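You operate a simulated robot arm through the tools that you are given. There is no shell and no other tool. Be economical: measure what you need, move in short steps, check, and stop when the job is done.

The job below is to be done with a simulated robot arm. You get a single attempt, and the scene is never put back.

## Task
Put things in order on the top of the low bench. At the end: the green block (marked "PASS") from the top of the low bench stands on top of the black cable; the red block (marked "FAIL") stands on top of the silver block with a blue dot; the yellow pack and the white spool on the top of the low bench have changed places; whatever was shut is shut again. Leave all else as you found it, and nothing knocked over.

The check looks at the end state, three seconds after you hand in, the way a careful person would. Anything else that was tipped, shoved, dropped, spilled or broken makes it a failure.

## Robot
A 7-joint arm with a two-finger parallel gripper, fixed in place. Base frame: the origin is at the foot of the arm, x ahead of it, y to its left, z up; the work surface is at about z = 700. Lengths are in mm, angles in degrees, forces in N, time in s.
With the tool pointing down near the work surface it reaches from about 280 to 680 mm from the base axis. Its first joint turns from -66.0 to 66.0 degrees. Payload 1.57 kg.
The TCP is the grasp point between the finger pads, 30 mm short of the fingertips. In the tool frame z runs along the fingers and y along their closing line. Largest opening 110 mm; finger width 24, thickness 12; the body of the gripper, 48 by 112 mm, starts 78 mm behind the TCP.
Orientation is told as [roll, pitch, yaw] about the base's x, y, z axes, in that order, counted from this pose: with the fingers straight down and closing along the base's y, the tool's x points along the base's -x, its y along +y and its z along -z.

## Interface
- The arm moves only by the tool step_arm. Its argument "deltas" is one flat list of numbers, 7 for each row, row after row: the shift along the tool's x, y, z in mm, then the turn, a rotation vector about the tool's x, y, z in degrees, then the finger opening in mm, from 0 to 110. In form: [dx, dy, dz, wx, wy, wz, hand, dx, dy, dz, wx, wy, wz, hand, ...]. A call has 1 to 8 rows; each row shifts and turns the commanded pose from where the row before left it, along the tool's axes as they then stand. A row lasts 0.2 s, in which the tool goes at most 50 mm and 8.6 degrees; a call with a longer step from one row to the next is refused whole, and so is a gripper value outside its range. Where a pose cannot be reached the arm comes as near as it can. A force on the tool above 40 N (or 10 N above the force at the start of the call, whichever is more), or a blocked arm, ends the call early, and 0.2 s more pass. Each finger travels about 108 mm/s and halts on what it meets, pressing with about 28 N; the grip force reading is that of the motor and also rises with nothing between the fingers. The clock runs only during rows and for 0.2 s after the last one: add rows that do not move to give the fingers time. The reply holds the time, the measured pose of the TCP, the force on the tool along the base axes, the opening and the grip force, in the units named above and with some noise.
- Cameras (640 x 400 px; columns grow to the right, rows downward): "scene" is fixed at [160.4, -394.5, 1392.8]; the picture's right is [0.78, -0.62, 0.00], its down [-0.41, -0.52, -0.75] and it looks along [0.46, 0.58, -0.67] (base axes); focal length 341 px, centre (320, 200). "wrist" rides on the gripper at [70, 16, -141] in the tool frame; the picture's right is [-0.23, 0.97, 0.00], its down [-0.86, -0.20, -0.48] and it looks along [-0.47, -0.11, 0.88] (tool axes); focal length 222 px, centre (320, 200). There is no depth. A picture from a camera that has moved, and an enlarged one, comes with that camera's place and axes in the base frame and with its lens.
- capture(camera): a new picture of that camera. It takes no simulated time.
- zoom(camera, box): a new picture of the part [left, top, right, bottom] of that camera's present view, enlarged. It takes no simulated time.
- finish_job(): hands the job in; it is judged then, once.

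Go step by step. Nothing tells you positions but the pictures and the camera data: compare them with the known pose of the tool, close in by small moves and look again before you grip or let go. The budget is 120 turns and 84 pictures, counting those below and the enlarged ones. Unless the task says otherwise, let go and move clear before handing in, and close with one line.

The tools are called after "Emit:" by a JSON object that holds its "op" and its "data". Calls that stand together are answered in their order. step_arm: Moves the arm, as the interface text tells. Its arguments: {"type":"object","properties":{"deltas":{"type":"array","items":{"type":"number"}}},"required":["deltas"]} The other tools are called the same way: capture (camera) takes a picture; zoom (camera, box) takes an enlarged picture of a part of a camera's view; finish_job () hands the job in.

At the start:

```text
time: 0.0
tcp_pos: [414.9, -50.0, 993.8]
ee_rot: [0.0, 0.0, 0.1]
contact_force: [0.2, -0.7, -0.5]
opening: 110.0
finger_force: 0.0
```

scene: 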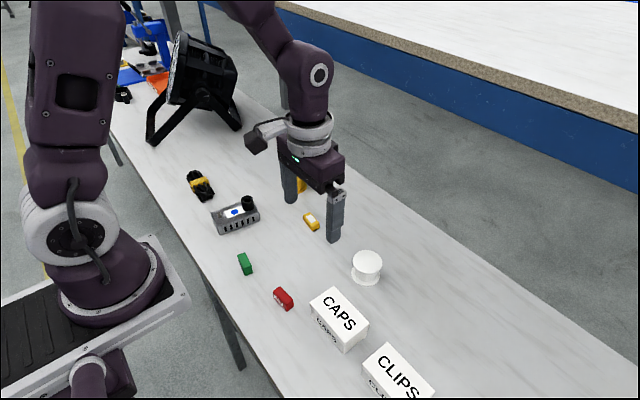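
wrist: 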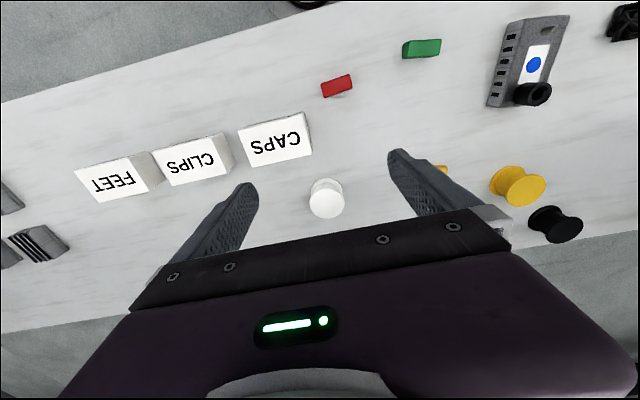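

I see the bench with a green block, red block, silver block with blue dot (a black ring on it), a yellow pack, a white spool, a black cable bundle with a yellow band, and labelled boxes. I'll look closer before moving.

Emit:
{"op": "zoom", "data": {"camera": "scene", "box": [170, 150, 330, 250]}}

Emit:
{"op": "zoom", "data": {"camera": "scene", "box": [220, 200, 444, 340]}}

Emit:
{"op": "zoom", "data": {"camera": "wrist", "box": [380, 0, 640, 162]}}

```text
4.00 times, centred on (250, 200) of scene
camera zoom: at [160.4, -394.5, 1392.8], right [0.78, -0.62, 0.0], down [-0.41, -0.52, -0.75], along [0.46, 0.58, -0.67], focal length 1364 px, centre (600, 200)
```

zoom: 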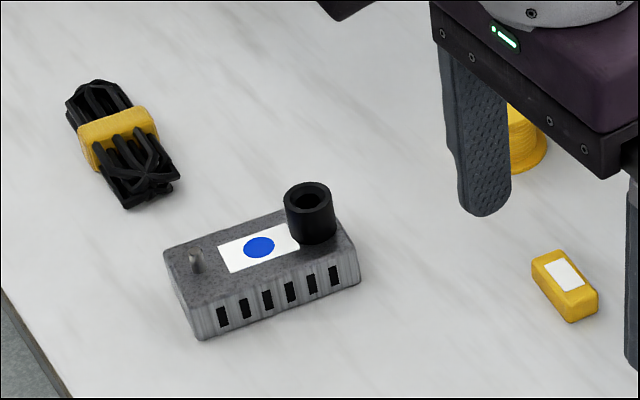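

```text
2.86 times, centred on (332, 270) of scene
camera zoom: at [160.4, -394.5, 1392.8], right [0.78, -0.62, 0.0], down [-0.41, -0.52, -0.75], along [0.46, 0.58, -0.67], focal length 975 px, centre (286, 0)
```

zoom: 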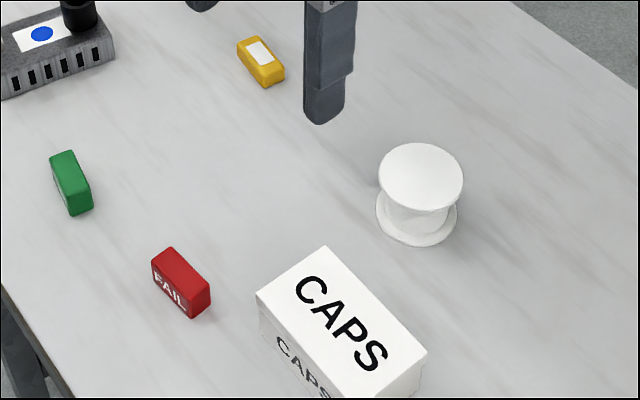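

```text
2.46 times, centred on (510, 81) of wrist
camera zoom: at [344.3, -33.6, 1136.2], right [0.23, 0.97, 0.0], down [0.86, -0.2, 0.48], along [0.47, -0.11, -0.88], focal length 547 px, centre (-148, 493)
```

zoom: 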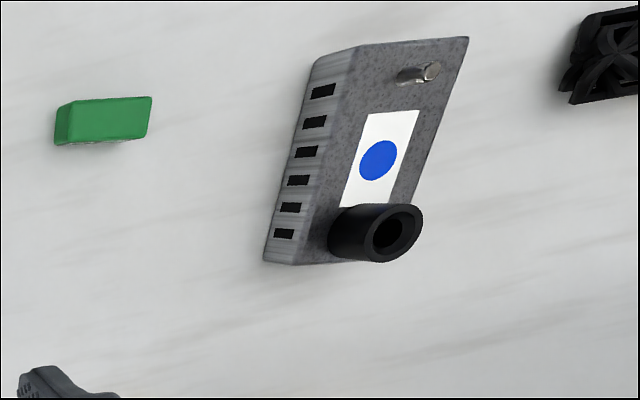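

Emit:
{"op": "step_arm", "data": {"deltas": [12.5, 30, 24, 0, 0, 0, 110, 12.5, 30, 24, 0, 0, 0, 110, 12.5, 30, 24, 0, 0, 0, 110, 12.5, 30, 24, 0, 0, 0, 110, 12.5, 30, 24, 0, 0, 0, 110, 12.5, 30, 24, 0, 0, 0, 110, 0, 0, 0, 0, 0, 0, 110]}}

Emit:
{"op": "capture", "data": {"camera": "wrist"}}

```text
time: 1.6
tcp_pos: [339.5, 131.2, 849.1]
ee_rot: [0.0, 0.0, 0.0]
contact_force: [0.3, -0.3, -0.4]
opening: 110.0
finger_force: 0.0
```

```text
78 pictures are left
camera wrist: at [270.5, 147.0, 990.9], right [0.23, 0.97, 0.0], down [0.86, -0.2, 0.48], along [0.47, -0.11, -0.88], focal length 222 px, centre (320, 200)
```

wrist: 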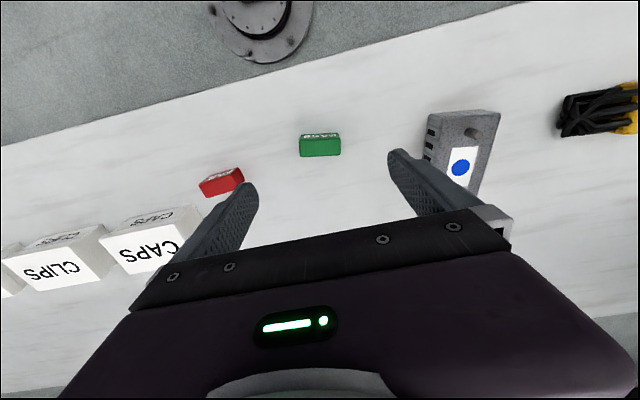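

The green block is beneath the gripper with its PASS face toward the robot. I'll zoom for its edges and the silver block's layout.

Emit:
{"op": "zoom", "data": {"camera": "wrist", "box": [280, 115, 360, 165]}}

Emit:
{"op": "zoom", "data": {"camera": "wrist", "box": [400, 90, 560, 190]}}

```text
8.00 times, centred on (320, 140) of wrist
camera zoom: at [270.5, 147.0, 990.9], right [0.23, 0.97, 0.0], down [0.86, -0.2, 0.48], along [0.47, -0.11, -0.88], focal length 1777 px, centre (320, 680)
```

zoom: 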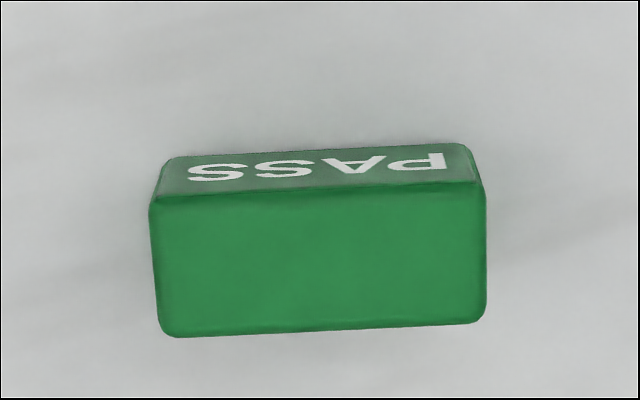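

```text
4.00 times, centred on (480, 140) of wrist
camera zoom: at [270.5, 147.0, 990.9], right [0.23, 0.97, 0.0], down [0.86, -0.2, 0.48], along [0.47, -0.11, -0.88], focal length 888 px, centre (-320, 440)
```

zoom: 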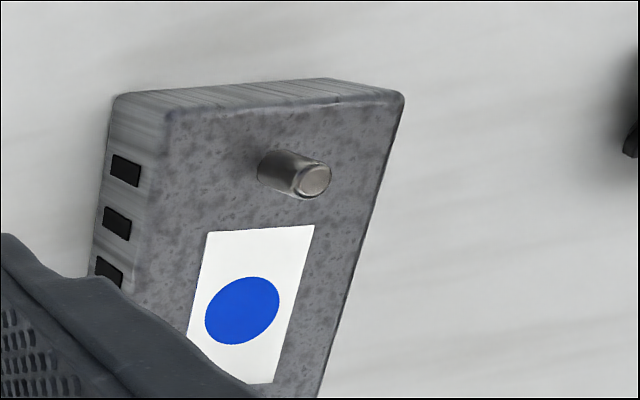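

Green block: about 50×20×25 mm, centre near (342,130), long axis turned about −11.6° from y. I'll align, descend with fingers straddling its ends, and check.

Emit:
{"op": "step_arm", "data": {"deltas": [-2.5, -1.2, 0, 0, 0, 5.8, 110, 0, 0, 0, 0, 0, 5.8, 110, 0, 0, 28, 0, 0, 0, 110, 0, 0, 28, 0, 0, 0, 110, 0, 0, 28, 0, 0, 0, 110, 0, 0, 26, 0, 0, 0, 110, 0, 0, 0, 0, 0, 0, 110]}}

Emit:
{"op": "capture", "data": {"camera": "wrist"}}

Emit:
{"op": "zoom", "data": {"camera": "scene", "box": [180, 190, 308, 270]}}

```text
time: 3.2
tcp_pos: [338.9, 128.0, 738.9]
ee_rot: [0.1, 0.0, -11.7]
contact_force: [-0.3, -0.6, 0.3]
opening: 109.9
finger_force: 0.0
```

```text
75 pictures are left
camera wrist: at [274.0, 159.0, 880.4], right [0.42, 0.91, 0.0], down [0.8, -0.37, 0.48], along [0.43, -0.2, -0.88], focal length 222 px, centre (320, 200)
```

wrist: 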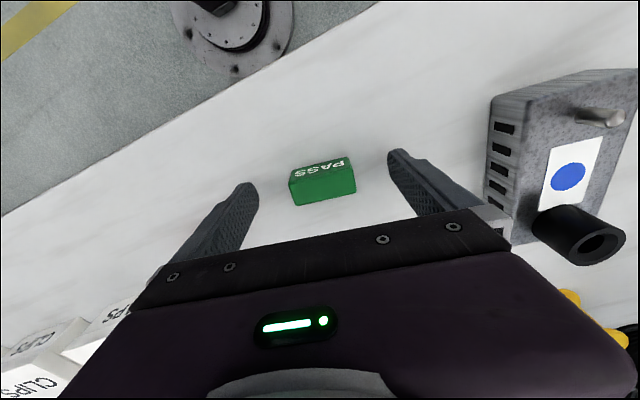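

```text
5.00 times, centred on (244, 230) of scene
camera zoom: at [160.4, -394.5, 1392.8], right [0.78, -0.62, 0.0], down [-0.41, -0.52, -0.75], along [0.46, 0.58, -0.67], focal length 1706 px, centre (700, 50)
```

zoom: 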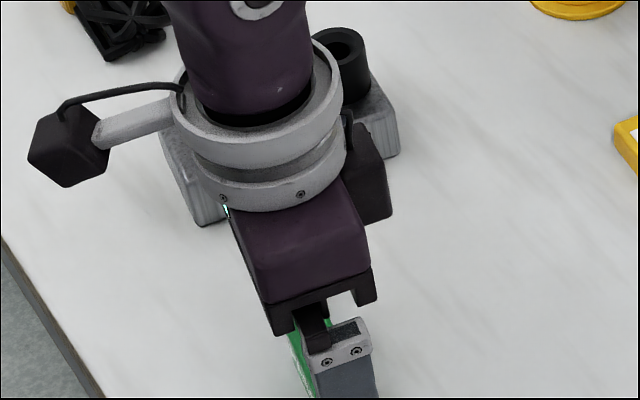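

Emit:
{"op": "zoom", "data": {"camera": "wrist", "box": [240, 130, 400, 230]}}

```text
4.00 times, centred on (320, 180) of wrist
camera zoom: at [274.0, 159.0, 880.4], right [0.42, 0.91, 0.0], down [0.8, -0.37, 0.48], along [0.43, -0.2, -0.88], focal length 888 px, centre (320, 280)
```

zoom: 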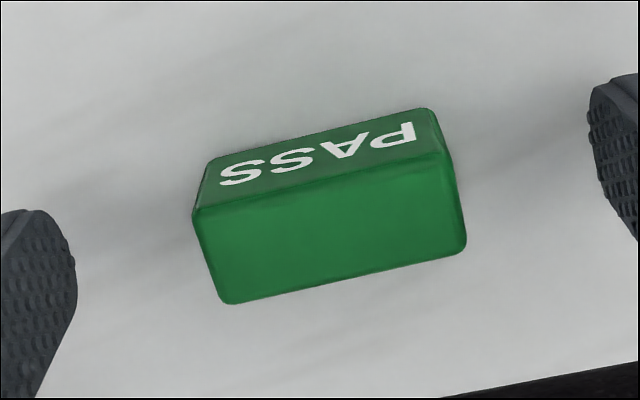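

The fingers are aligned with the block; small correction, then close and lift a little.

Emit:
{"op": "step_arm", "data": {"deltas": [-2, 3, 0, 0, 0, 0, 110, 0, 0, 0, 0, 0, 0, 40, 0, 0, 0, 0, 0, 0, 40, 0, 0, 0, 0, 0, 0, 40, 0, 0, -20, 0, 0, 0, 40, 0, 0, -40, 0, 0, 0, 40, 0, 0, -50, 0, 0, 0, 40, 0, 0, -40, 0, 0, 0, 40]}}

Emit:
{"op": "capture", "data": {"camera": "wrist"}}

```text
time: 5.0
tcp_pos: [344.7, 130.0, 888.5]
ee_rot: [0.0, 0.0, -11.6]
contact_force: [-0.1, 0.3, 0.5]
opening: 48.8
finger_force: 28.1
```

```text
72 pictures are left
camera wrist: at [281.5, 160.7, 1031.5], right [0.42, 0.91, 0.0], down [0.8, -0.37, 0.48], along [0.43, -0.2, -0.88], focal length 222 px, centre (320, 200)
```

wrist: 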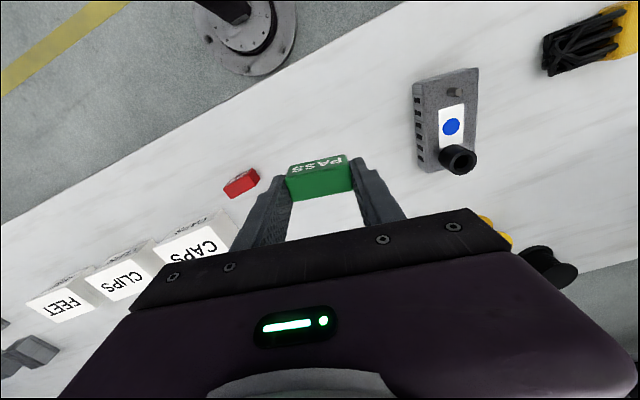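

Green is held (48.8 mm). I carry it high toward the cable and stop short to look.

Emit:
{"op": "step_arm", "data": {"deltas": [4.2, 45, 0, 0, 0, 0, 40, 4.2, 45, 0, 0, 0, 0, 40, 4.2, 45, 0, 0, 0, 0, 40, 4.2, 45, 0, 0, 0, 0, 40, 4.2, 45, 0, 0, 0, 0, 40, 4.2, 45, 0, 0, 0, 0, 40, 0, 0, 0, 0, 0, 0, 40]}}

Emit:
{"op": "capture", "data": {"camera": "wrist"}}

Emit:
{"op": "zoom", "data": {"camera": "wrist", "box": [340, 80, 500, 180]}}

```text
time: 6.6
tcp_pos: [371.9, 402.4, 889.6]
ee_rot: [0.1, 0.0, -11.7]
contact_force: [-0.3, -0.7, -0.2]
opening: 48.7
finger_force: 28.0
```

```text
71 pictures are left
camera wrist: at [308.1, 432.8, 1032.4], right [0.42, 0.91, 0.0], down [0.8, -0.37, 0.48], along [0.43, -0.2, -0.88], focal length 222 px, centre (320, 200)
```

wrist: 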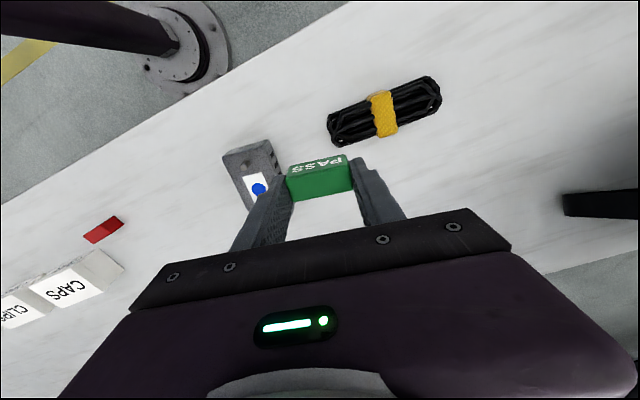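

```text
4.00 times, centred on (420, 130) of wrist
camera zoom: at [308.1, 432.8, 1032.4], right [0.42, 0.91, 0.0], down [0.8, -0.37, 0.48], along [0.43, -0.2, -0.88], focal length 888 px, centre (-80, 480)
```

zoom: 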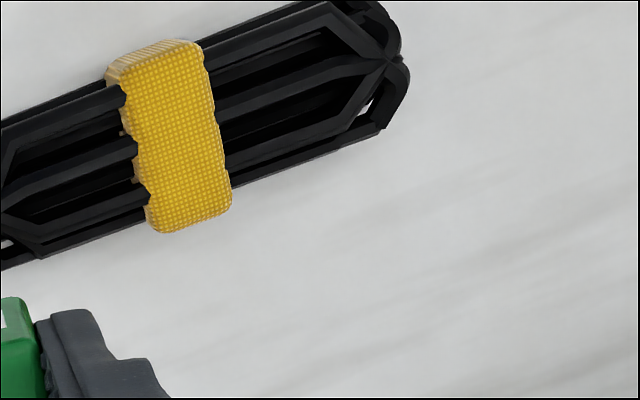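

The cable's yellow band centre comes out near (378,490), cable axis parallel to the block. I move above and lower partway, then look from both cameras.

Emit:
{"op": "step_arm", "data": {"deltas": [6, 43.5, 0, 0, 0, 0, 40, 6, 43.5, 0, 0, 0, 0, 40, 0, 0, 40, 0, 0, 0, 40, 0, 0, 40, 0, 0, 0, 40, 0, 0, 0, 0, 0, 0, 40]}}

Emit:
{"op": "capture", "data": {"camera": "wrist"}}

Emit:
{"op": "zoom", "data": {"camera": "scene", "box": [150, 140, 278, 220]}}

```text
time: 7.8
tcp_pos: [377.0, 488.8, 806.5]
ee_rot: [0.0, -0.1, -11.6]
contact_force: [-0.1, -0.4, -0.2]
opening: 48.6
finger_force: 27.9
```

```text
69 pictures are left
camera wrist: at [312.0, 518.0, 949.4], right [0.42, 0.91, 0.0], down [0.8, -0.37, 0.48], along [0.43, -0.2, -0.88], focal length 222 px, centre (320, 200)
```

wrist: 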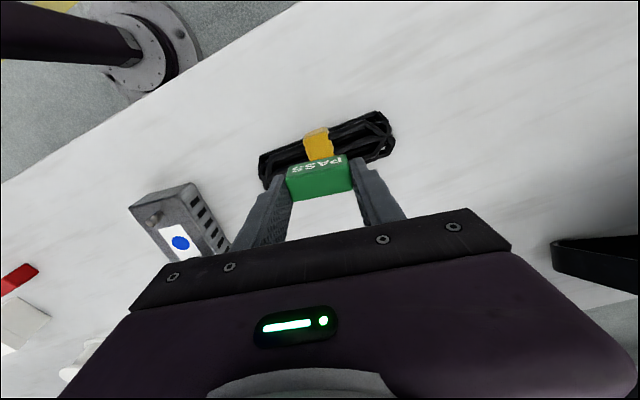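

```text
5.00 times, centred on (214, 180) of scene
camera zoom: at [160.4, -394.5, 1392.8], right [0.78, -0.62, 0.0], down [-0.41, -0.52, -0.75], along [0.46, 0.58, -0.67], focal length 1706 px, centre (850, 300)
```

zoom: 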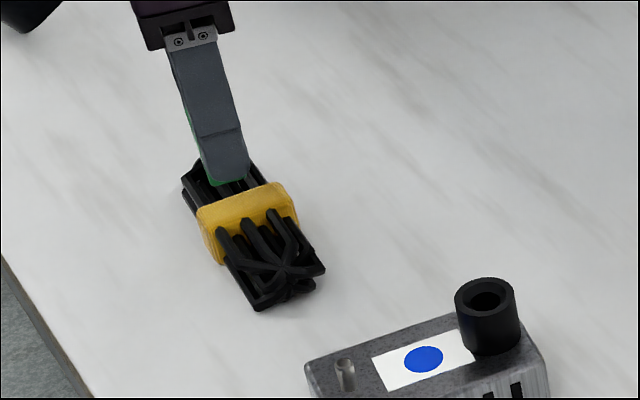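

Emit:
{"op": "zoom", "data": {"camera": "wrist", "box": [250, 100, 410, 200]}}

```text
4.00 times, centred on (330, 150) of wrist
camera zoom: at [312.0, 518.0, 949.4], right [0.42, 0.91, 0.0], down [0.8, -0.37, 0.48], along [0.43, -0.2, -0.88], focal length 888 px, centre (280, 400)
```

zoom: 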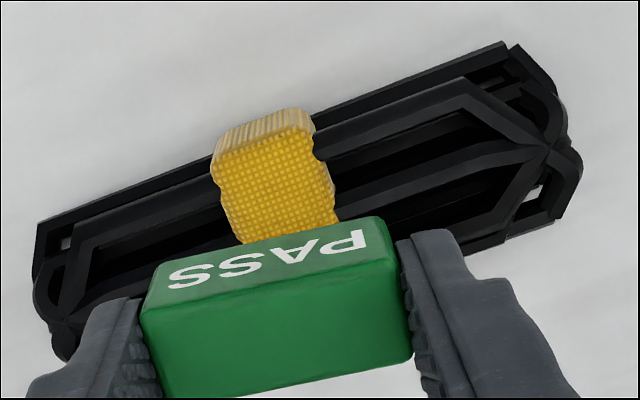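

Triangulating gives the band top at z≈726 and the TCP is centred over it within a couple of mm. I lower to just above contact.

Emit:
{"op": "step_arm", "data": {"deltas": [0, 0, 18, 0, 0, 0, 40, 0, 0, 16, 0, 0, 0, 40, 0, 0, 2, 0, 0, 0, 40, 0, 0, 0, 0, 0, 0, 40]}}

Emit:
{"op": "zoom", "data": {"camera": "scene", "box": [166, 150, 246, 200]}}

Emit:
{"op": "zoom", "data": {"camera": "wrist", "box": [240, 110, 400, 210]}}

```text
time: 8.8
tcp_pos: [376.9, 487.8, 773.6]
ee_rot: [0.0, 0.1, -11.6]
contact_force: [0.0, -1.1, 0.7]
opening: 48.7
finger_force: 28.0
```

```text
8.00 times, centred on (206, 175) of scene
camera zoom: at [160.4, -394.5, 1392.8], right [0.78, -0.62, 0.0], down [-0.41, -0.52, -0.75], along [0.46, 0.58, -0.67], focal length 2729 px, centre (1232, 400)
```

zoom: 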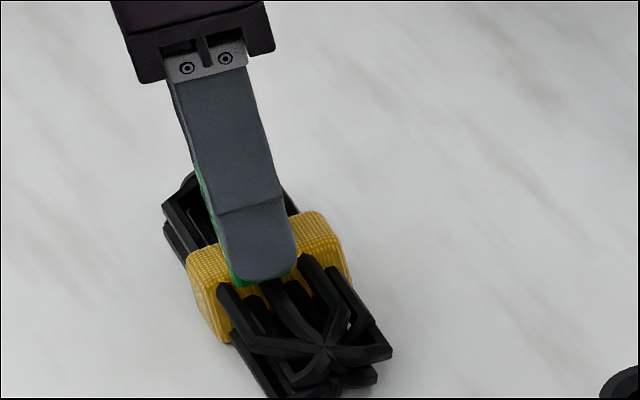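

```text
4.00 times, centred on (320, 160) of wrist
camera zoom: at [313.2, 517.0, 916.1], right [0.42, 0.91, 0.0], down [0.8, -0.37, 0.48], along [0.43, -0.2, -0.88], focal length 888 px, centre (320, 360)
```

zoom: 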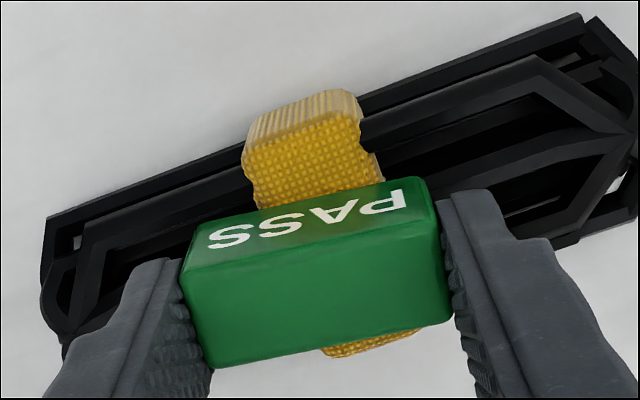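

Emit:
{"op": "step_arm", "data": {"deltas": [0, 0, 3, 0, 0, 0, 40, 0, 0, 2, 0, 0, 0, 40, 0, 0, 2, 0, 0, 0, 40, 0, 0, 0, 0, 0, 0, 40]}}

Emit:
{"op": "zoom", "data": {"camera": "wrist", "box": [240, 110, 400, 210]}}

```text
time: 9.8
tcp_pos: [378.8, 488.4, 767.1]
ee_rot: [0.1, -0.1, -11.7]
contact_force: [-1.5, -3.0, 20.2]
opening: 48.8
finger_force: 28.7
```

```text
4.00 times, centred on (320, 160) of wrist
camera zoom: at [313.7, 518.3, 909.1], right [0.42, 0.91, 0.0], down [0.8, -0.37, 0.48], along [0.44, -0.2, -0.88], focal length 888 px, centre (320, 360)
```

zoom: 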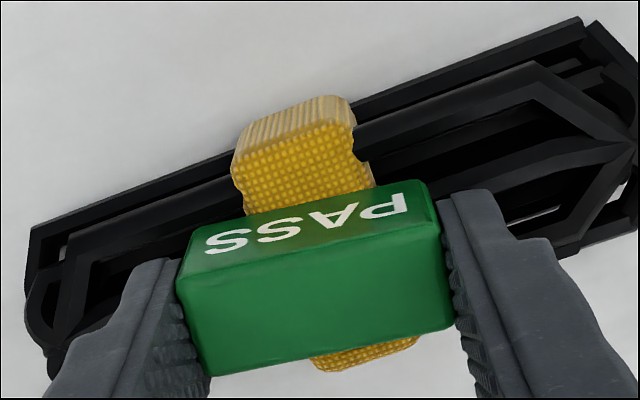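

Contact at 20 N: the block rests on the band. I ease off 1 mm, open, and retreat up.

Emit:
{"op": "step_arm", "data": {"deltas": [0, 0, -1, 0, 0, 0, 40, 0, 0, 0, 0, 0, 0, 60, 0, 0, 0, 0, 0, 0, 90, 0, 0, 0, 0, 0, 0, 90, 0, 0, -20, 0, 0, 0, 90, 0, 0, -40, 0, 0, 0, 90, 0, 0, -50, 0, 0, 0, 90]}}

Emit:
{"op": "zoom", "data": {"camera": "scene", "box": [166, 150, 246, 200]}}

Emit:
{"op": "capture", "data": {"camera": "wrist"}}

```text
time: 11.4
tcp_pos: [377.8, 486.4, 877.6]
ee_rot: [0.0, 0.0, -11.7]
contact_force: [-0.9, 0.4, 0.2]
opening: 90.2
finger_force: 0.0
```

```text
8.00 times, centred on (206, 175) of scene
camera zoom: at [160.4, -394.5, 1392.8], right [0.78, -0.62, 0.0], down [-0.41, -0.52, -0.75], along [0.46, 0.58, -0.67], focal length 2729 px, centre (1232, 400)
```

zoom: 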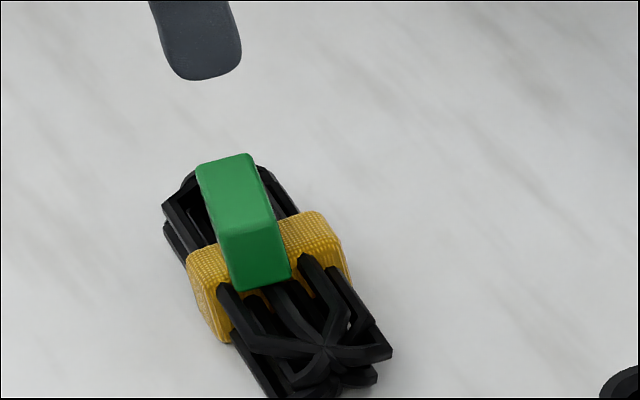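

```text
62 pictures are left
camera wrist: at [313.4, 518.0, 1019.5], right [0.42, 0.91, 0.0], down [0.8, -0.37, 0.48], along [0.43, -0.2, -0.88], focal length 222 px, centre (320, 200)
```

wrist: 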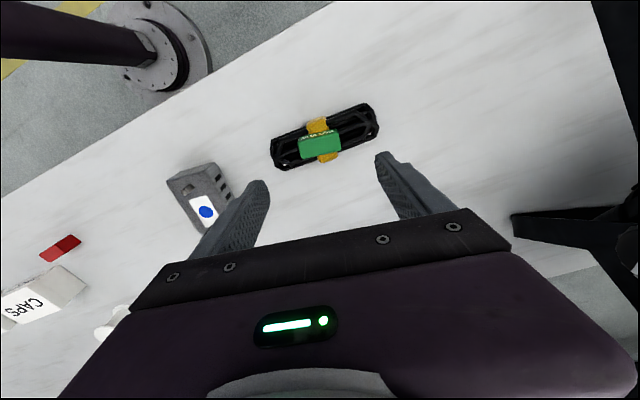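

Green stands on the cable. Heading to the red block, pausing to view the silver block on the way.

Emit:
{"op": "step_arm", "data": {"deltas": [-7.9, -40.9, 0, 0, 0, 0, 110, -7.9, -40.9, 0, 0, 0, 0, 110, -7.9, -40.9, 0, 0, 0, 0, 110, -7.9, -40.9, 0, 0, 0, 0, 110, -7.9, -40.9, 0, 0, 0, 0, 110, -7.9, -40.9, 0, 0, 0, 0, 110, 0, 0, 0, 0, 0, 0, 110]}}

Emit:
{"op": "capture", "data": {"camera": "wrist"}}

```text
time: 13.0
tcp_pos: [373.4, 239.8, 877.1]
ee_rot: [0.1, 0.0, -11.7]
contact_force: [0.3, 0.4, -0.2]
opening: 110.1
finger_force: 0.0
```

```text
61 pictures are left
camera wrist: at [310.2, 270.0, 1018.0], right [0.42, 0.91, 0.0], down [0.8, -0.37, 0.48], along [0.43, -0.2, -0.88], focal length 222 px, centre (320, 200)
```

wrist: 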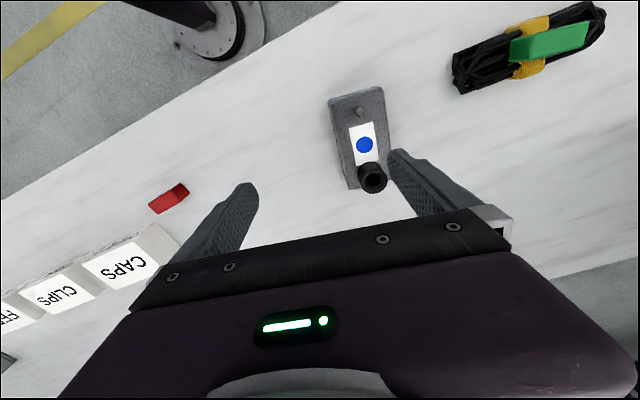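

Emit:
{"op": "zoom", "data": {"camera": "wrist", "box": [300, 75, 460, 175]}}

Emit:
{"op": "step_arm", "data": {"deltas": [-5.4, -39, 0, 0, 0, 0, 110, -5.4, -39, 0, 0, 0, 0, 110, -5.4, -39, 0, 0, 0, 0, 110, -5.4, -39, 0, 0, 0, 0, 110, -5.4, -39, 0, 0, 0, 0, 110, -5.4, -39, 0, 0, 0, 0, 110, 0, 0, 0, 0, 0, 0, 110]}}

Emit:
{"op": "capture", "data": {"camera": "wrist"}}

Emit:
{"op": "zoom", "data": {"camera": "wrist", "box": [240, 110, 400, 210]}}

```text
4.00 times, centred on (380, 125) of wrist
camera zoom: at [310.2, 270.0, 1018.0], right [0.42, 0.91, 0.0], down [0.8, -0.37, 0.48], along [0.43, -0.2, -0.88], focal length 888 px, centre (80, 500)
```

zoom: 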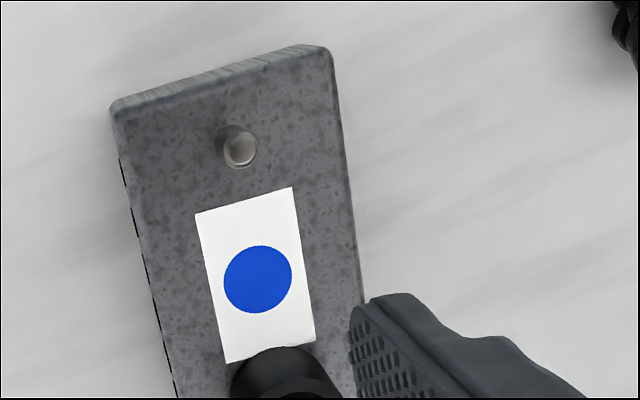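

```text
time: 14.6
tcp_pos: [360.2, 2.2, 876.8]
ee_rot: [0.0, 0.0, -11.6]
contact_force: [0.4, 0.1, 0.2]
opening: 110.1
finger_force: 0.0
```

```text
59 pictures are left
camera wrist: at [295.0, 32.4, 1019.2], right [0.42, 0.91, 0.0], down [0.8, -0.37, 0.48], along [0.43, -0.2, -0.88], focal length 222 px, centre (320, 200)
```

wrist: 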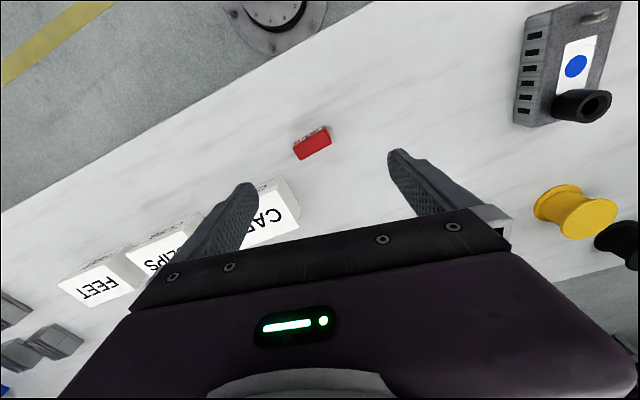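

```text
4.00 times, centred on (320, 160) of wrist
camera zoom: at [295.0, 32.4, 1019.2], right [0.42, 0.91, 0.0], down [0.8, -0.37, 0.48], along [0.43, -0.2, -0.88], focal length 888 px, centre (320, 360)
```

zoom: 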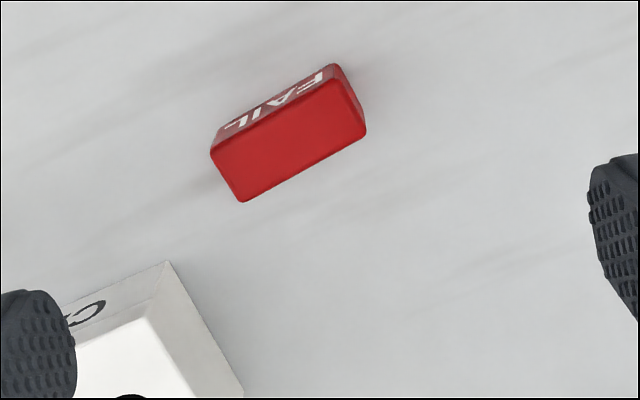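

Red block: centre ≈ (360,−9), long axis ≈ +4° from y. The CAPS box corner is close, so I use an 80 mm opening.

Emit:
{"op": "step_arm", "data": {"deltas": [-1.8, -11.3, 0, 0, 0, -7.8, 80, 0, 0, 0, 0, 0, -7.8, 80, 0, 0, 35, 0, 0, 0, 80, 0, 0, 35, 0, 0, 0, 80, 0, 0, 35, 0, 0, 0, 80, 0, 0, 0, 0, 0, 0, 80]}}

Emit:
{"op": "capture", "data": {"camera": "wrist"}}

Emit:
{"op": "zoom", "data": {"camera": "wrist", "box": [240, 110, 400, 210]}}

```text
time: 16.0
tcp_pos: [359.0, -7.8, 772.0]
ee_rot: [0.0, 0.0, 3.9]
contact_force: [-0.4, -0.4, 0.4]
opening: 79.8
finger_force: 0.1
```

```text
57 pictures are left
camera wrist: at [289.6, 3.8, 914.2], right [0.16, 0.99, 0.0], down [0.87, -0.14, 0.48], along [0.47, -0.08, -0.88], focal length 222 px, centre (320, 200)
```

wrist: 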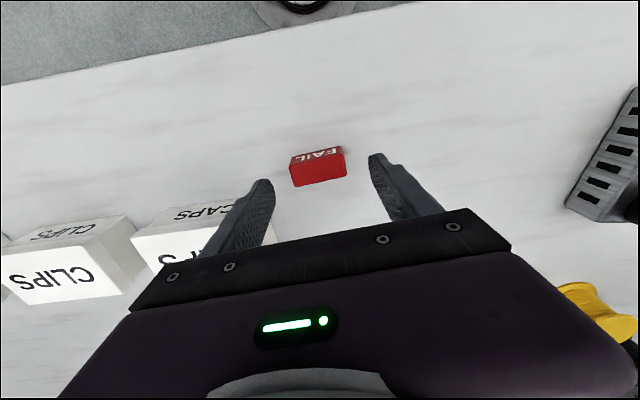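

```text
4.00 times, centred on (320, 160) of wrist
camera zoom: at [289.6, 3.8, 914.2], right [0.16, 0.99, 0.0], down [0.87, -0.14, 0.48], along [0.47, -0.08, -0.88], focal length 888 px, centre (320, 360)
```

zoom: 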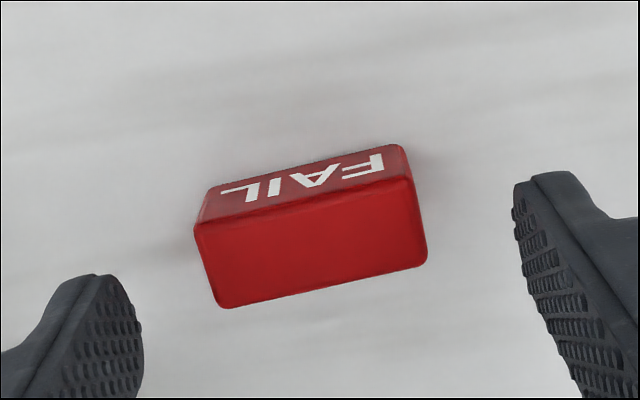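

Emit:
{"op": "step_arm", "data": {"deltas": [-1, -2, 17, 0, 0, 0, 80, 0, 0, 16.5, 0, 0, 0, 80, 0, 0, 0, 0, 0, 0, 40, 0, 0, 0, 0, 0, 0, 40, 0, 0, 0, 0, 0, 0, 40, 0, 0, -30, 0, 0, 0, 40, 0, 0, -50, 0, 0, 0, 40, 0, 0, -50, 0, 0, 0, 40]}}

Emit:
{"op": "capture", "data": {"camera": "wrist"}}

```text
time: 17.8
tcp_pos: [358.5, -10.9, 872.3]
ee_rot: [0.0, 0.0, 4.0]
contact_force: [0.2, -0.2, -0.2]
opening: 48.8
finger_force: 27.9
```

```text
55 pictures are left
camera wrist: at [289.0, 0.4, 1012.7], right [0.16, 0.99, 0.0], down [0.87, -0.14, 0.48], along [0.47, -0.08, -0.88], focal length 222 px, centre (320, 200)
```

wrist: 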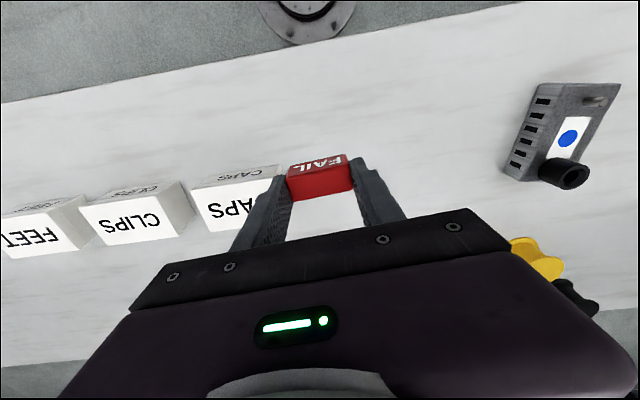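

Red held. Silver top is at z≈736, dot centre ≈(399.5,291), yaw ≈ −10.5°. I carry red above, aiming at (395,291), crosswise between peg and tube.

Emit:
{"op": "step_arm", "data": {"deltas": [-8.2, 42.7, 0, 0, 0, 0, 40, -8.2, 42.7, 0, 0, 0, 0, 40, -8.2, 42.7, 0, 0, 0, 0, 40, -8.2, 42.7, 0, 0, 0, 0, 40, -8.2, 42.7, 0, 0, 0, 0, 40, -8.2, 42.7, 0, 0, 0, 0, 40, -8.2, 42.7, 0, 0, 0, 0, 40, 0, 0, 0, 0, 0, 7.3, 40]}}

Emit:
{"op": "step_arm", "data": {"deltas": [0, 0, 0, 0, 0, 7.2, 40, 0, 0, 20, 0, 0, 0, 40, 0, 0, 0, 0, 0, 0, 40]}}

Emit:
{"op": "zoom", "data": {"camera": "wrist", "box": [224, 90, 416, 210]}}

Emit:
{"op": "zoom", "data": {"camera": "scene", "box": [180, 160, 308, 240]}}

```text
time: 19.6
tcp_pos: [398.8, 290.9, 871.3]
ee_rot: [-0.1, 0.0, -3.4]
contact_force: [0.6, 0.5, 0.0]
opening: 48.8
finger_force: 27.6
```

```text
time: 20.4
tcp_pos: [397.5, 291.8, 850.7]
ee_rot: [-0.1, 0.0, -10.5]
contact_force: [0.8, -0.8, -0.6]
opening: 48.9
finger_force: 27.8
```

```text
3.33 times, centred on (320, 150) of wrist
camera zoom: at [333.0, 320.7, 991.0], right [0.4, 0.92, 0.0], down [0.8, -0.35, 0.48], along [0.44, -0.19, -0.88], focal length 740 px, centre (320, 367)
```

zoom: 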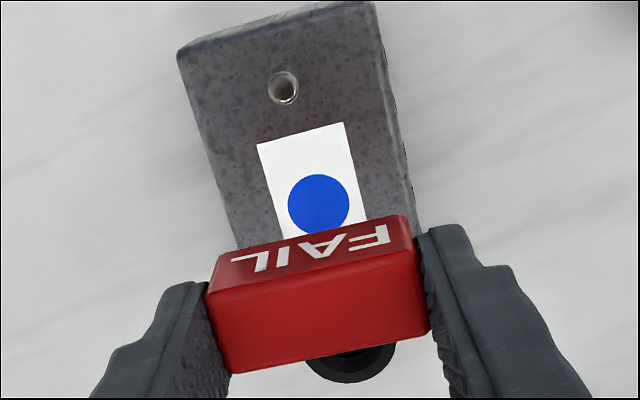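

```text
5.00 times, centred on (244, 200) of scene
camera zoom: at [160.4, -394.5, 1392.8], right [0.78, -0.62, 0.0], down [-0.41, -0.52, -0.75], along [0.46, 0.58, -0.67], focal length 1706 px, centre (700, 200)
```

zoom: 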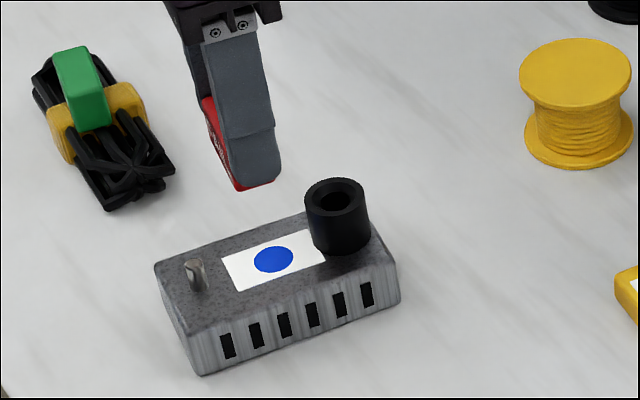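

Emit:
{"op": "step_arm", "data": {"deltas": [3, -1, 30, 0, 0, 0, 40, 0, 0, 30, 0, 0, 0, 40, 0, 0, 0, 0, 0, 0, 40]}}

Emit:
{"op": "zoom", "data": {"camera": "wrist", "box": [224, 90, 416, 210]}}

Emit:
{"op": "zoom", "data": {"camera": "scene", "box": [190, 170, 286, 230]}}

```text
time: 21.2
tcp_pos: [396.8, 293.3, 791.7]
ee_rot: [0.1, 0.0, -10.5]
contact_force: [0.2, 0.3, -0.1]
opening: 48.7
finger_force: 28.2
```

```text
3.33 times, centred on (320, 150) of wrist
camera zoom: at [331.4, 323.1, 934.0], right [0.4, 0.92, 0.0], down [0.8, -0.35, 0.48], along [0.44, -0.19, -0.88], focal length 740 px, centre (320, 367)
```

zoom: 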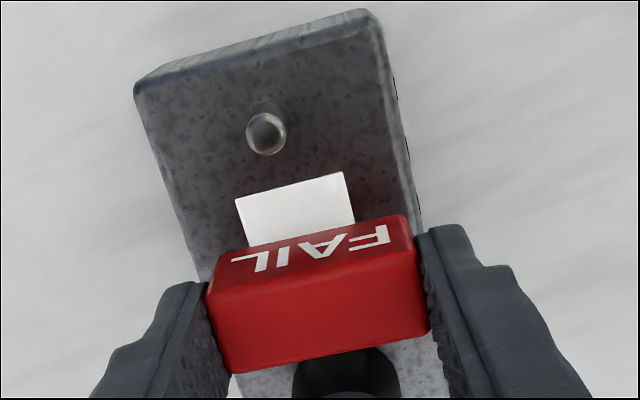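

```text
6.67 times, centred on (238, 200) of scene
camera zoom: at [160.4, -394.5, 1392.8], right [0.78, -0.62, 0.0], down [-0.41, -0.52, -0.75], along [0.46, 0.58, -0.67], focal length 2274 px, centre (867, 200)
```

zoom: 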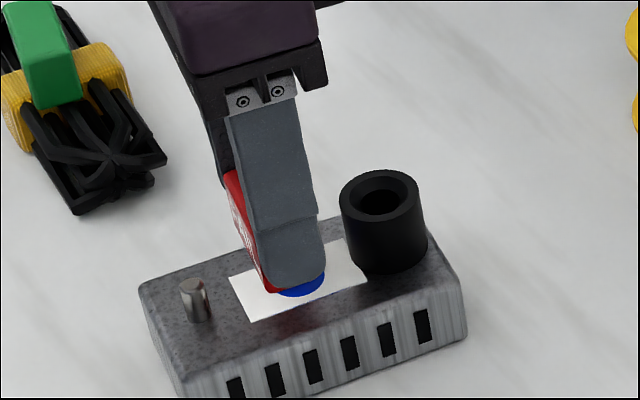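

Emit:
{"op": "step_arm", "data": {"deltas": [0, -2, 11, 0, 0, 0, 40, 0, 0, 2, 0, 0, 0, 40, 0, 0, 0, 0, 0, 0, 40]}}

Emit:
{"op": "step_arm", "data": {"deltas": [0, 0, 1.5, 0, 0, 0, 40, 0, 0, 0, 0, 0, 0, 40]}}

Emit:
{"op": "zoom", "data": {"camera": "scene", "box": [190, 170, 286, 230]}}

```text
time: 22.0
tcp_pos: [394.9, 291.5, 778.2]
ee_rot: [0.1, -0.1, -10.4]
contact_force: [0.0, -0.4, -0.5]
opening: 48.8
finger_force: 28.4
```

```text
time: 22.6
tcp_pos: [395.2, 289.5, 776.1]
ee_rot: [0.0, 0.0, -10.5]
contact_force: [-0.5, 0.1, 1.7]
opening: 48.6
finger_force: 28.5
```

```text
6.67 times, centred on (238, 200) of scene
camera zoom: at [160.4, -394.5, 1392.8], right [0.78, -0.62, 0.0], down [-0.41, -0.52, -0.75], along [0.46, 0.58, -0.67], focal length 2274 px, centre (867, 200)
```

zoom: 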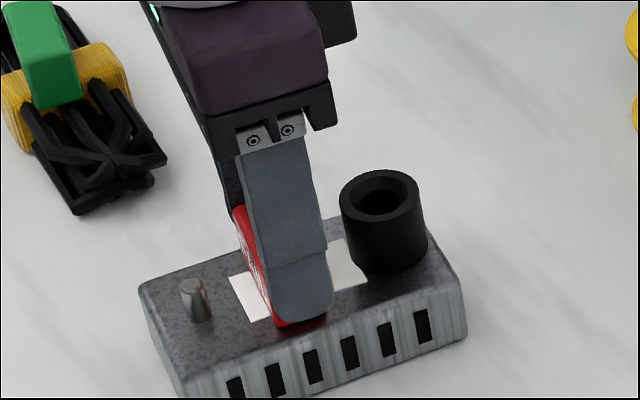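

Emit:
{"op": "step_arm", "data": {"deltas": [0, 0, 1, 0, 0, 0, 40, 0, 0, 0, 0, 0, 0, 40]}}

```text
time: 23.2
tcp_pos: [396.2, 290.0, 775.1]
ee_rot: [0.2, -0.1, -10.5]
contact_force: [0.2, -0.5, 19.8]
opening: 48.5
finger_force: 27.7
```

Contact (20 N). Ease off slightly, release gently and rise.

Emit:
{"op": "step_arm", "data": {"deltas": [0, 0, -0.7, 0, 0, 0, 40, 0, 0, 0, 0, 0, 0, 56, 0, 0, 0, 0, 0, 0, 75, 0, 0, 0, 0, 0, 0, 75, 0, 0, -20, 0, 0, 0, 75, 0, 0, -40, 0, 0, 0, 75, 0, 0, -40, 0, 0, 0, 75]}}

Emit:
{"op": "zoom", "data": {"camera": "scene", "box": [190, 170, 286, 230]}}

Emit:
{"op": "capture", "data": {"camera": "wrist"}}

```text
time: 24.8
tcp_pos: [396.2, 288.7, 873.5]
ee_rot: [0.0, 0.0, -10.5]
contact_force: [0.5, 0.2, -0.8]
opening: 75.2
finger_force: 0.0
```

```text
6.67 times, centred on (238, 200) of scene
camera zoom: at [160.4, -394.5, 1392.8], right [0.78, -0.62, 0.0], down [-0.41, -0.52, -0.75], along [0.46, 0.58, -0.67], focal length 2274 px, centre (867, 200)
```

zoom: 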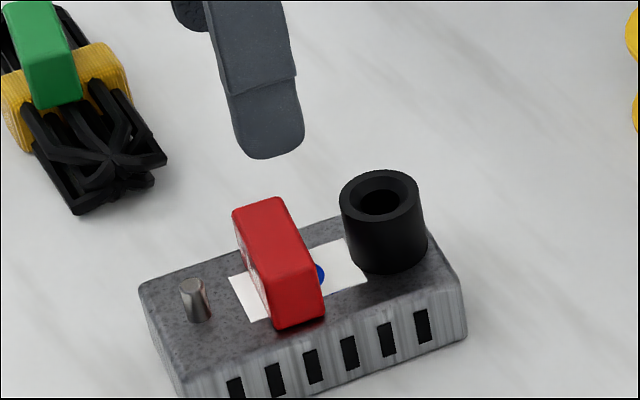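

```text
48 pictures are left
camera wrist: at [330.2, 318.3, 1015.6], right [0.4, 0.92, 0.0], down [0.8, -0.35, 0.48], along [0.44, -0.19, -0.88], focal length 222 px, centre (320, 200)
```

wrist: 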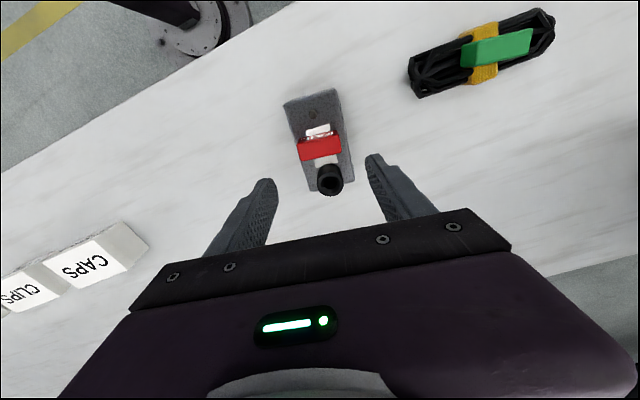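

Red stands cleanly on the silver block. Now to the yellow pack: move above it and measure.

Emit:
{"op": "step_arm", "data": {"deltas": [-33.7, -24.1, 0, 0, 0, -5.2, 110, -33.7, -24.1, 0, 0, 0, -5.3, 110, -32, -30, 0, 0, 0, 0, 110, -32, -30, 0, 0, 0, 0, 110, -32, -30, 0, 0, 0, 0, 110, 0, 0, 0, 0, 0, 0, 110]}}

Emit:
{"op": "capture", "data": {"camera": "wrist"}}

```text
time: 26.2
tcp_pos: [548.6, 144.3, 874.7]
ee_rot: [0.1, 0.0, 0.0]
contact_force: [0.0, -0.1, 1.0]
opening: 109.8
finger_force: 0.0
```

```text
47 pictures are left
camera wrist: at [480.0, 159.5, 1016.9], right [0.23, 0.97, 0.0], down [0.86, -0.2, 0.48], along [0.47, -0.11, -0.88], focal length 222 px, centre (320, 200)
```

wrist: 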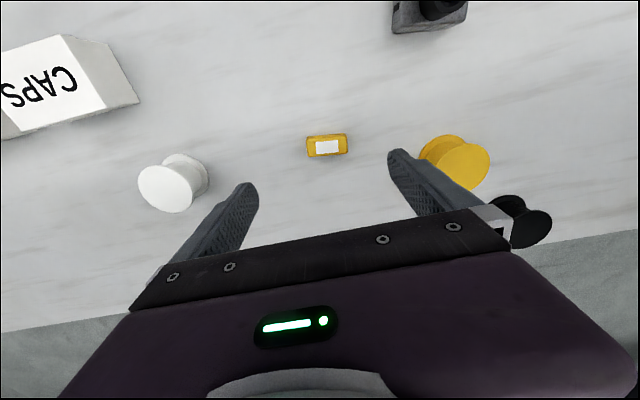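

Emit:
{"op": "zoom", "data": {"camera": "wrist", "box": [272, 112, 400, 192]}}

Emit:
{"op": "zoom", "data": {"camera": "wrist", "box": [110, 130, 238, 210]}}

Emit:
{"op": "zoom", "data": {"camera": "wrist", "box": [390, 110, 550, 210]}}

```text
5.00 times, centred on (336, 152) of wrist
camera zoom: at [480.0, 159.5, 1016.9], right [0.23, 0.97, 0.0], down [0.86, -0.2, 0.48], along [0.47, -0.11, -0.88], focal length 1111 px, centre (240, 440)
```

zoom: 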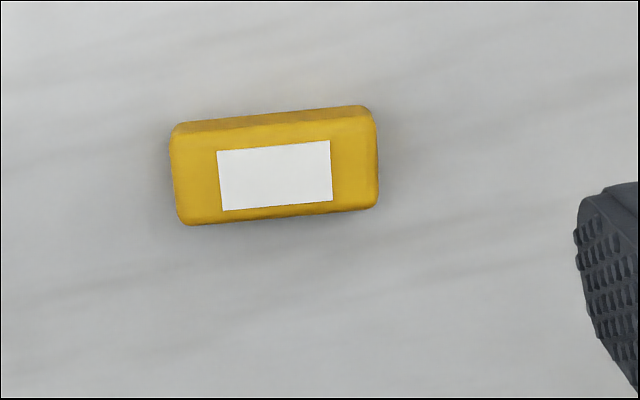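

```text
5.00 times, centred on (174, 170) of wrist
camera zoom: at [480.0, 159.5, 1016.9], right [0.23, 0.97, 0.0], down [0.86, -0.2, 0.48], along [0.47, -0.11, -0.88], focal length 1111 px, centre (1050, 350)
```

zoom: 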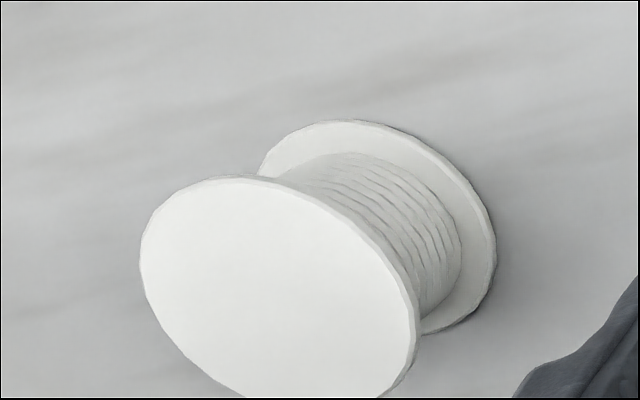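

```text
4.00 times, centred on (470, 160) of wrist
camera zoom: at [480.0, 159.5, 1016.9], right [0.23, 0.97, 0.0], down [0.86, -0.2, 0.48], along [0.47, -0.11, -0.88], focal length 888 px, centre (-280, 360)
```

zoom: 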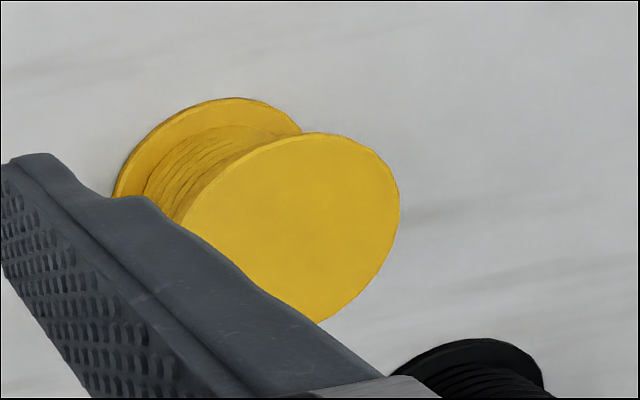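

Pack: centre ≈(562,151), ~52×23×16 mm, yaw ≈ −7.3°. Align and go partway down to verify.

Emit:
{"op": "step_arm", "data": {"deltas": [-13.2, 6.4, 0, 0, 0, 0, 90, 0, 0, 20, 0, 0, 7.3, 90, 0, 0, 40, 0, 0, 0, 90, 0, 0, 40, 0, 0, 0, 90, 0, 0, 0, 0, 0, 0, 90]}}

Emit:
{"op": "zoom", "data": {"camera": "wrist", "box": [224, 110, 416, 230]}}

```text
time: 27.4
tcp_pos: [565.4, 146.3, 774.7]
ee_rot: [0.0, 0.0, -7.3]
contact_force: [0.0, -0.8, -0.1]
opening: 89.9
finger_force: 0.0
```

```text
3.33 times, centred on (320, 170) of wrist
camera zoom: at [498.0, 172.1, 916.0], right [0.35, 0.94, 0.0], down [0.82, -0.31, 0.48], along [0.45, -0.17, -0.88], focal length 740 px, centre (320, 300)
```

zoom: 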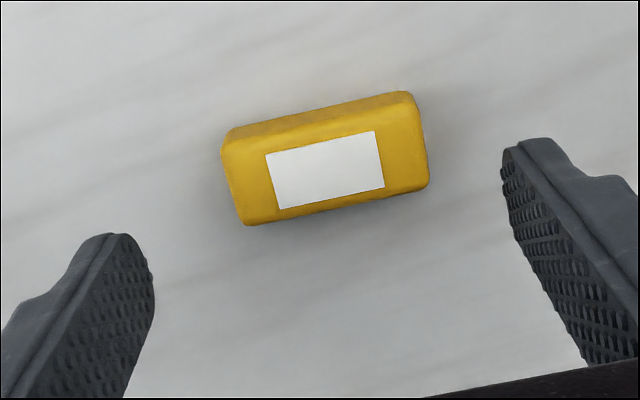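

Shift ~5 mm toward the robot, descend and grip.

Emit:
{"op": "step_arm", "data": {"deltas": [5.5, 1, 20, 0, 0, 0, 90, 0, 0, 20, 0, 0, 0, 90, 0, 0, 0, 0, 0, 0, 90]}}

Emit:
{"op": "zoom", "data": {"camera": "wrist", "box": [224, 110, 416, 230]}}

```text
time: 28.2
tcp_pos: [559.7, 151.1, 732.5]
ee_rot: [0.0, 0.1, -7.3]
contact_force: [0.5, 0.5, 0.1]
opening: 90.1
finger_force: 0.1
```

```text
3.33 times, centred on (320, 170) of wrist
camera zoom: at [492.8, 176.0, 875.3], right [0.35, 0.94, 0.0], down [0.82, -0.31, 0.48], along [0.45, -0.17, -0.88], focal length 740 px, centre (320, 300)
```

zoom: 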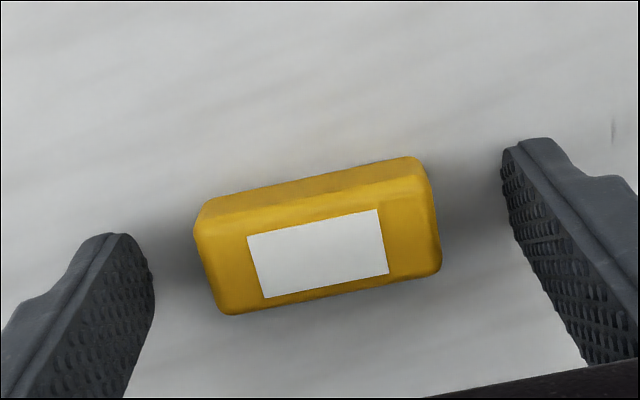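

Emit:
{"op": "step_arm", "data": {"deltas": [0, 0, 0, 0, 0, 0, 44, 0, 0, 0, 0, 0, 0, 44, 0, 0, 0, 0, 0, 0, 44, 0, 0, -50, 0, 0, 0, 44, -1.4, -37.1, 0, 0, 0, 0, 44, -1.4, -37.1, 0, 0, 0, 0, 44, -1.4, -37.1, 0, 0, 0, 0, 44, 0, 0, 0, 0, 0, 0, 44]}}

Emit:
{"op": "capture", "data": {"camera": "wrist"}}

```text
time: 30.0
tcp_pos: [544.3, 37.8, 786.1]
ee_rot: [0.0, 0.0, -7.3]
contact_force: [-0.1, 0.5, 0.4]
opening: 54.8
finger_force: 28.0
```

```text
41 pictures are left
camera wrist: at [478.9, 63.5, 927.7], right [0.35, 0.94, 0.0], down [0.82, -0.31, 0.48], along [0.45, -0.17, -0.88], focal length 222 px, centre (320, 200)
```

wrist: 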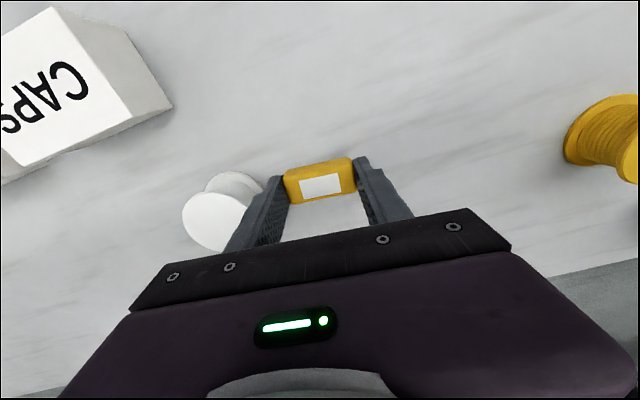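

Pack held (54.8 mm). Set it down at this temporary spot.

Emit:
{"op": "step_arm", "data": {"deltas": [0, 0, 30, 0, 0, 0, 44, 0, 0, 18, 0, 0, 0, 44, 0, 0, 1.5, 0, 0, 0, 44, 0, 0, 0, 0, 0, 0, 44]}}

```text
time: 31.0
tcp_pos: [546.8, 37.5, 734.6]
ee_rot: [0.0, -0.1, -7.3]
contact_force: [0.1, 0.5, -0.1]
opening: 54.7
finger_force: 28.2
```

Emit:
{"op": "step_arm", "data": {"deltas": [0, 0, 0.5, 0, 0, 0, 60, 0, 0, 0, 0, 0, 0, 80, 0, 0, 0, 0, 0, 0, 80, 0, 0, -40, 0, 0, 0, 80, 0, 0, -50, 0, 0, 0, 80, 0, 0, -50, 0, 0, 0, 110, 0, -45, 0, 0, 0, -7.3, 110, 0, -48, 0, 0, 0, 0, 110]}}

Emit:
{"op": "capture", "data": {"camera": "wrist"}}

```text
time: 32.8
tcp_pos: [538.8, -53.8, 875.5]
ee_rot: [0.0, 0.0, 0.1]
contact_force: [-0.2, -0.7, 0.4]
opening: 109.9
finger_force: 0.0
```

```text
40 pictures are left
camera wrist: at [469.4, -37.7, 1017.7], right [0.23, 0.97, 0.0], down [0.86, -0.2, 0.48], along [0.47, -0.11, -0.88], focal length 222 px, centre (320, 200)
```

wrist: 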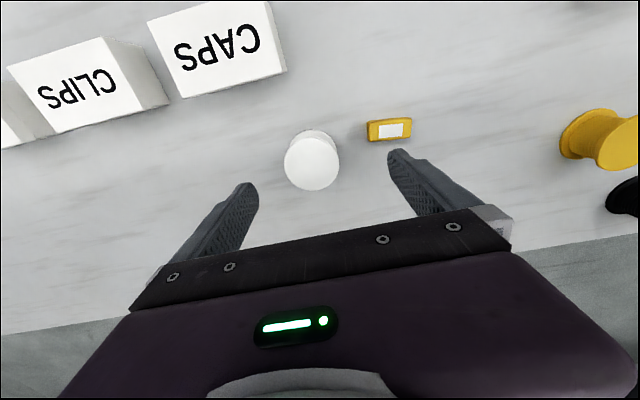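

Emit:
{"op": "zoom", "data": {"camera": "wrist", "box": [256, 110, 416, 210]}}

Emit:
{"op": "zoom", "data": {"camera": "scene", "box": [280, 200, 440, 300]}}

```text
4.00 times, centred on (336, 160) of wrist
camera zoom: at [469.4, -37.7, 1017.7], right [0.23, 0.97, 0.0], down [0.86, -0.2, 0.48], along [0.47, -0.11, -0.88], focal length 888 px, centre (256, 360)
```

zoom: 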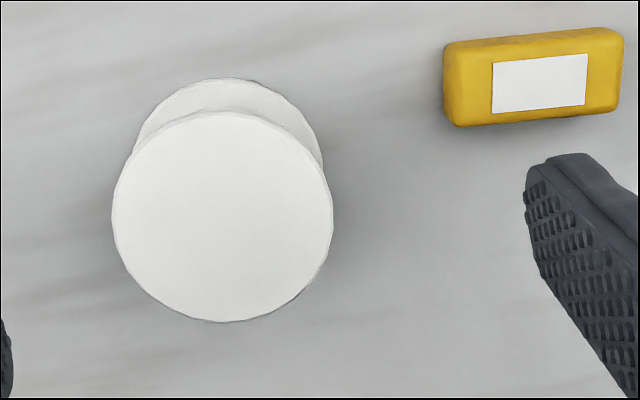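

```text
4.00 times, centred on (360, 250) of scene
camera zoom: at [160.4, -394.5, 1392.8], right [0.78, -0.62, 0.0], down [-0.41, -0.52, -0.75], along [0.46, 0.58, -0.67], focal length 1364 px, centre (160, 0)
```

zoom: 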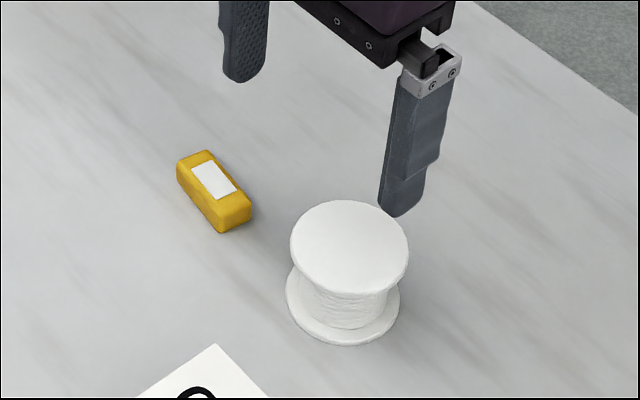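

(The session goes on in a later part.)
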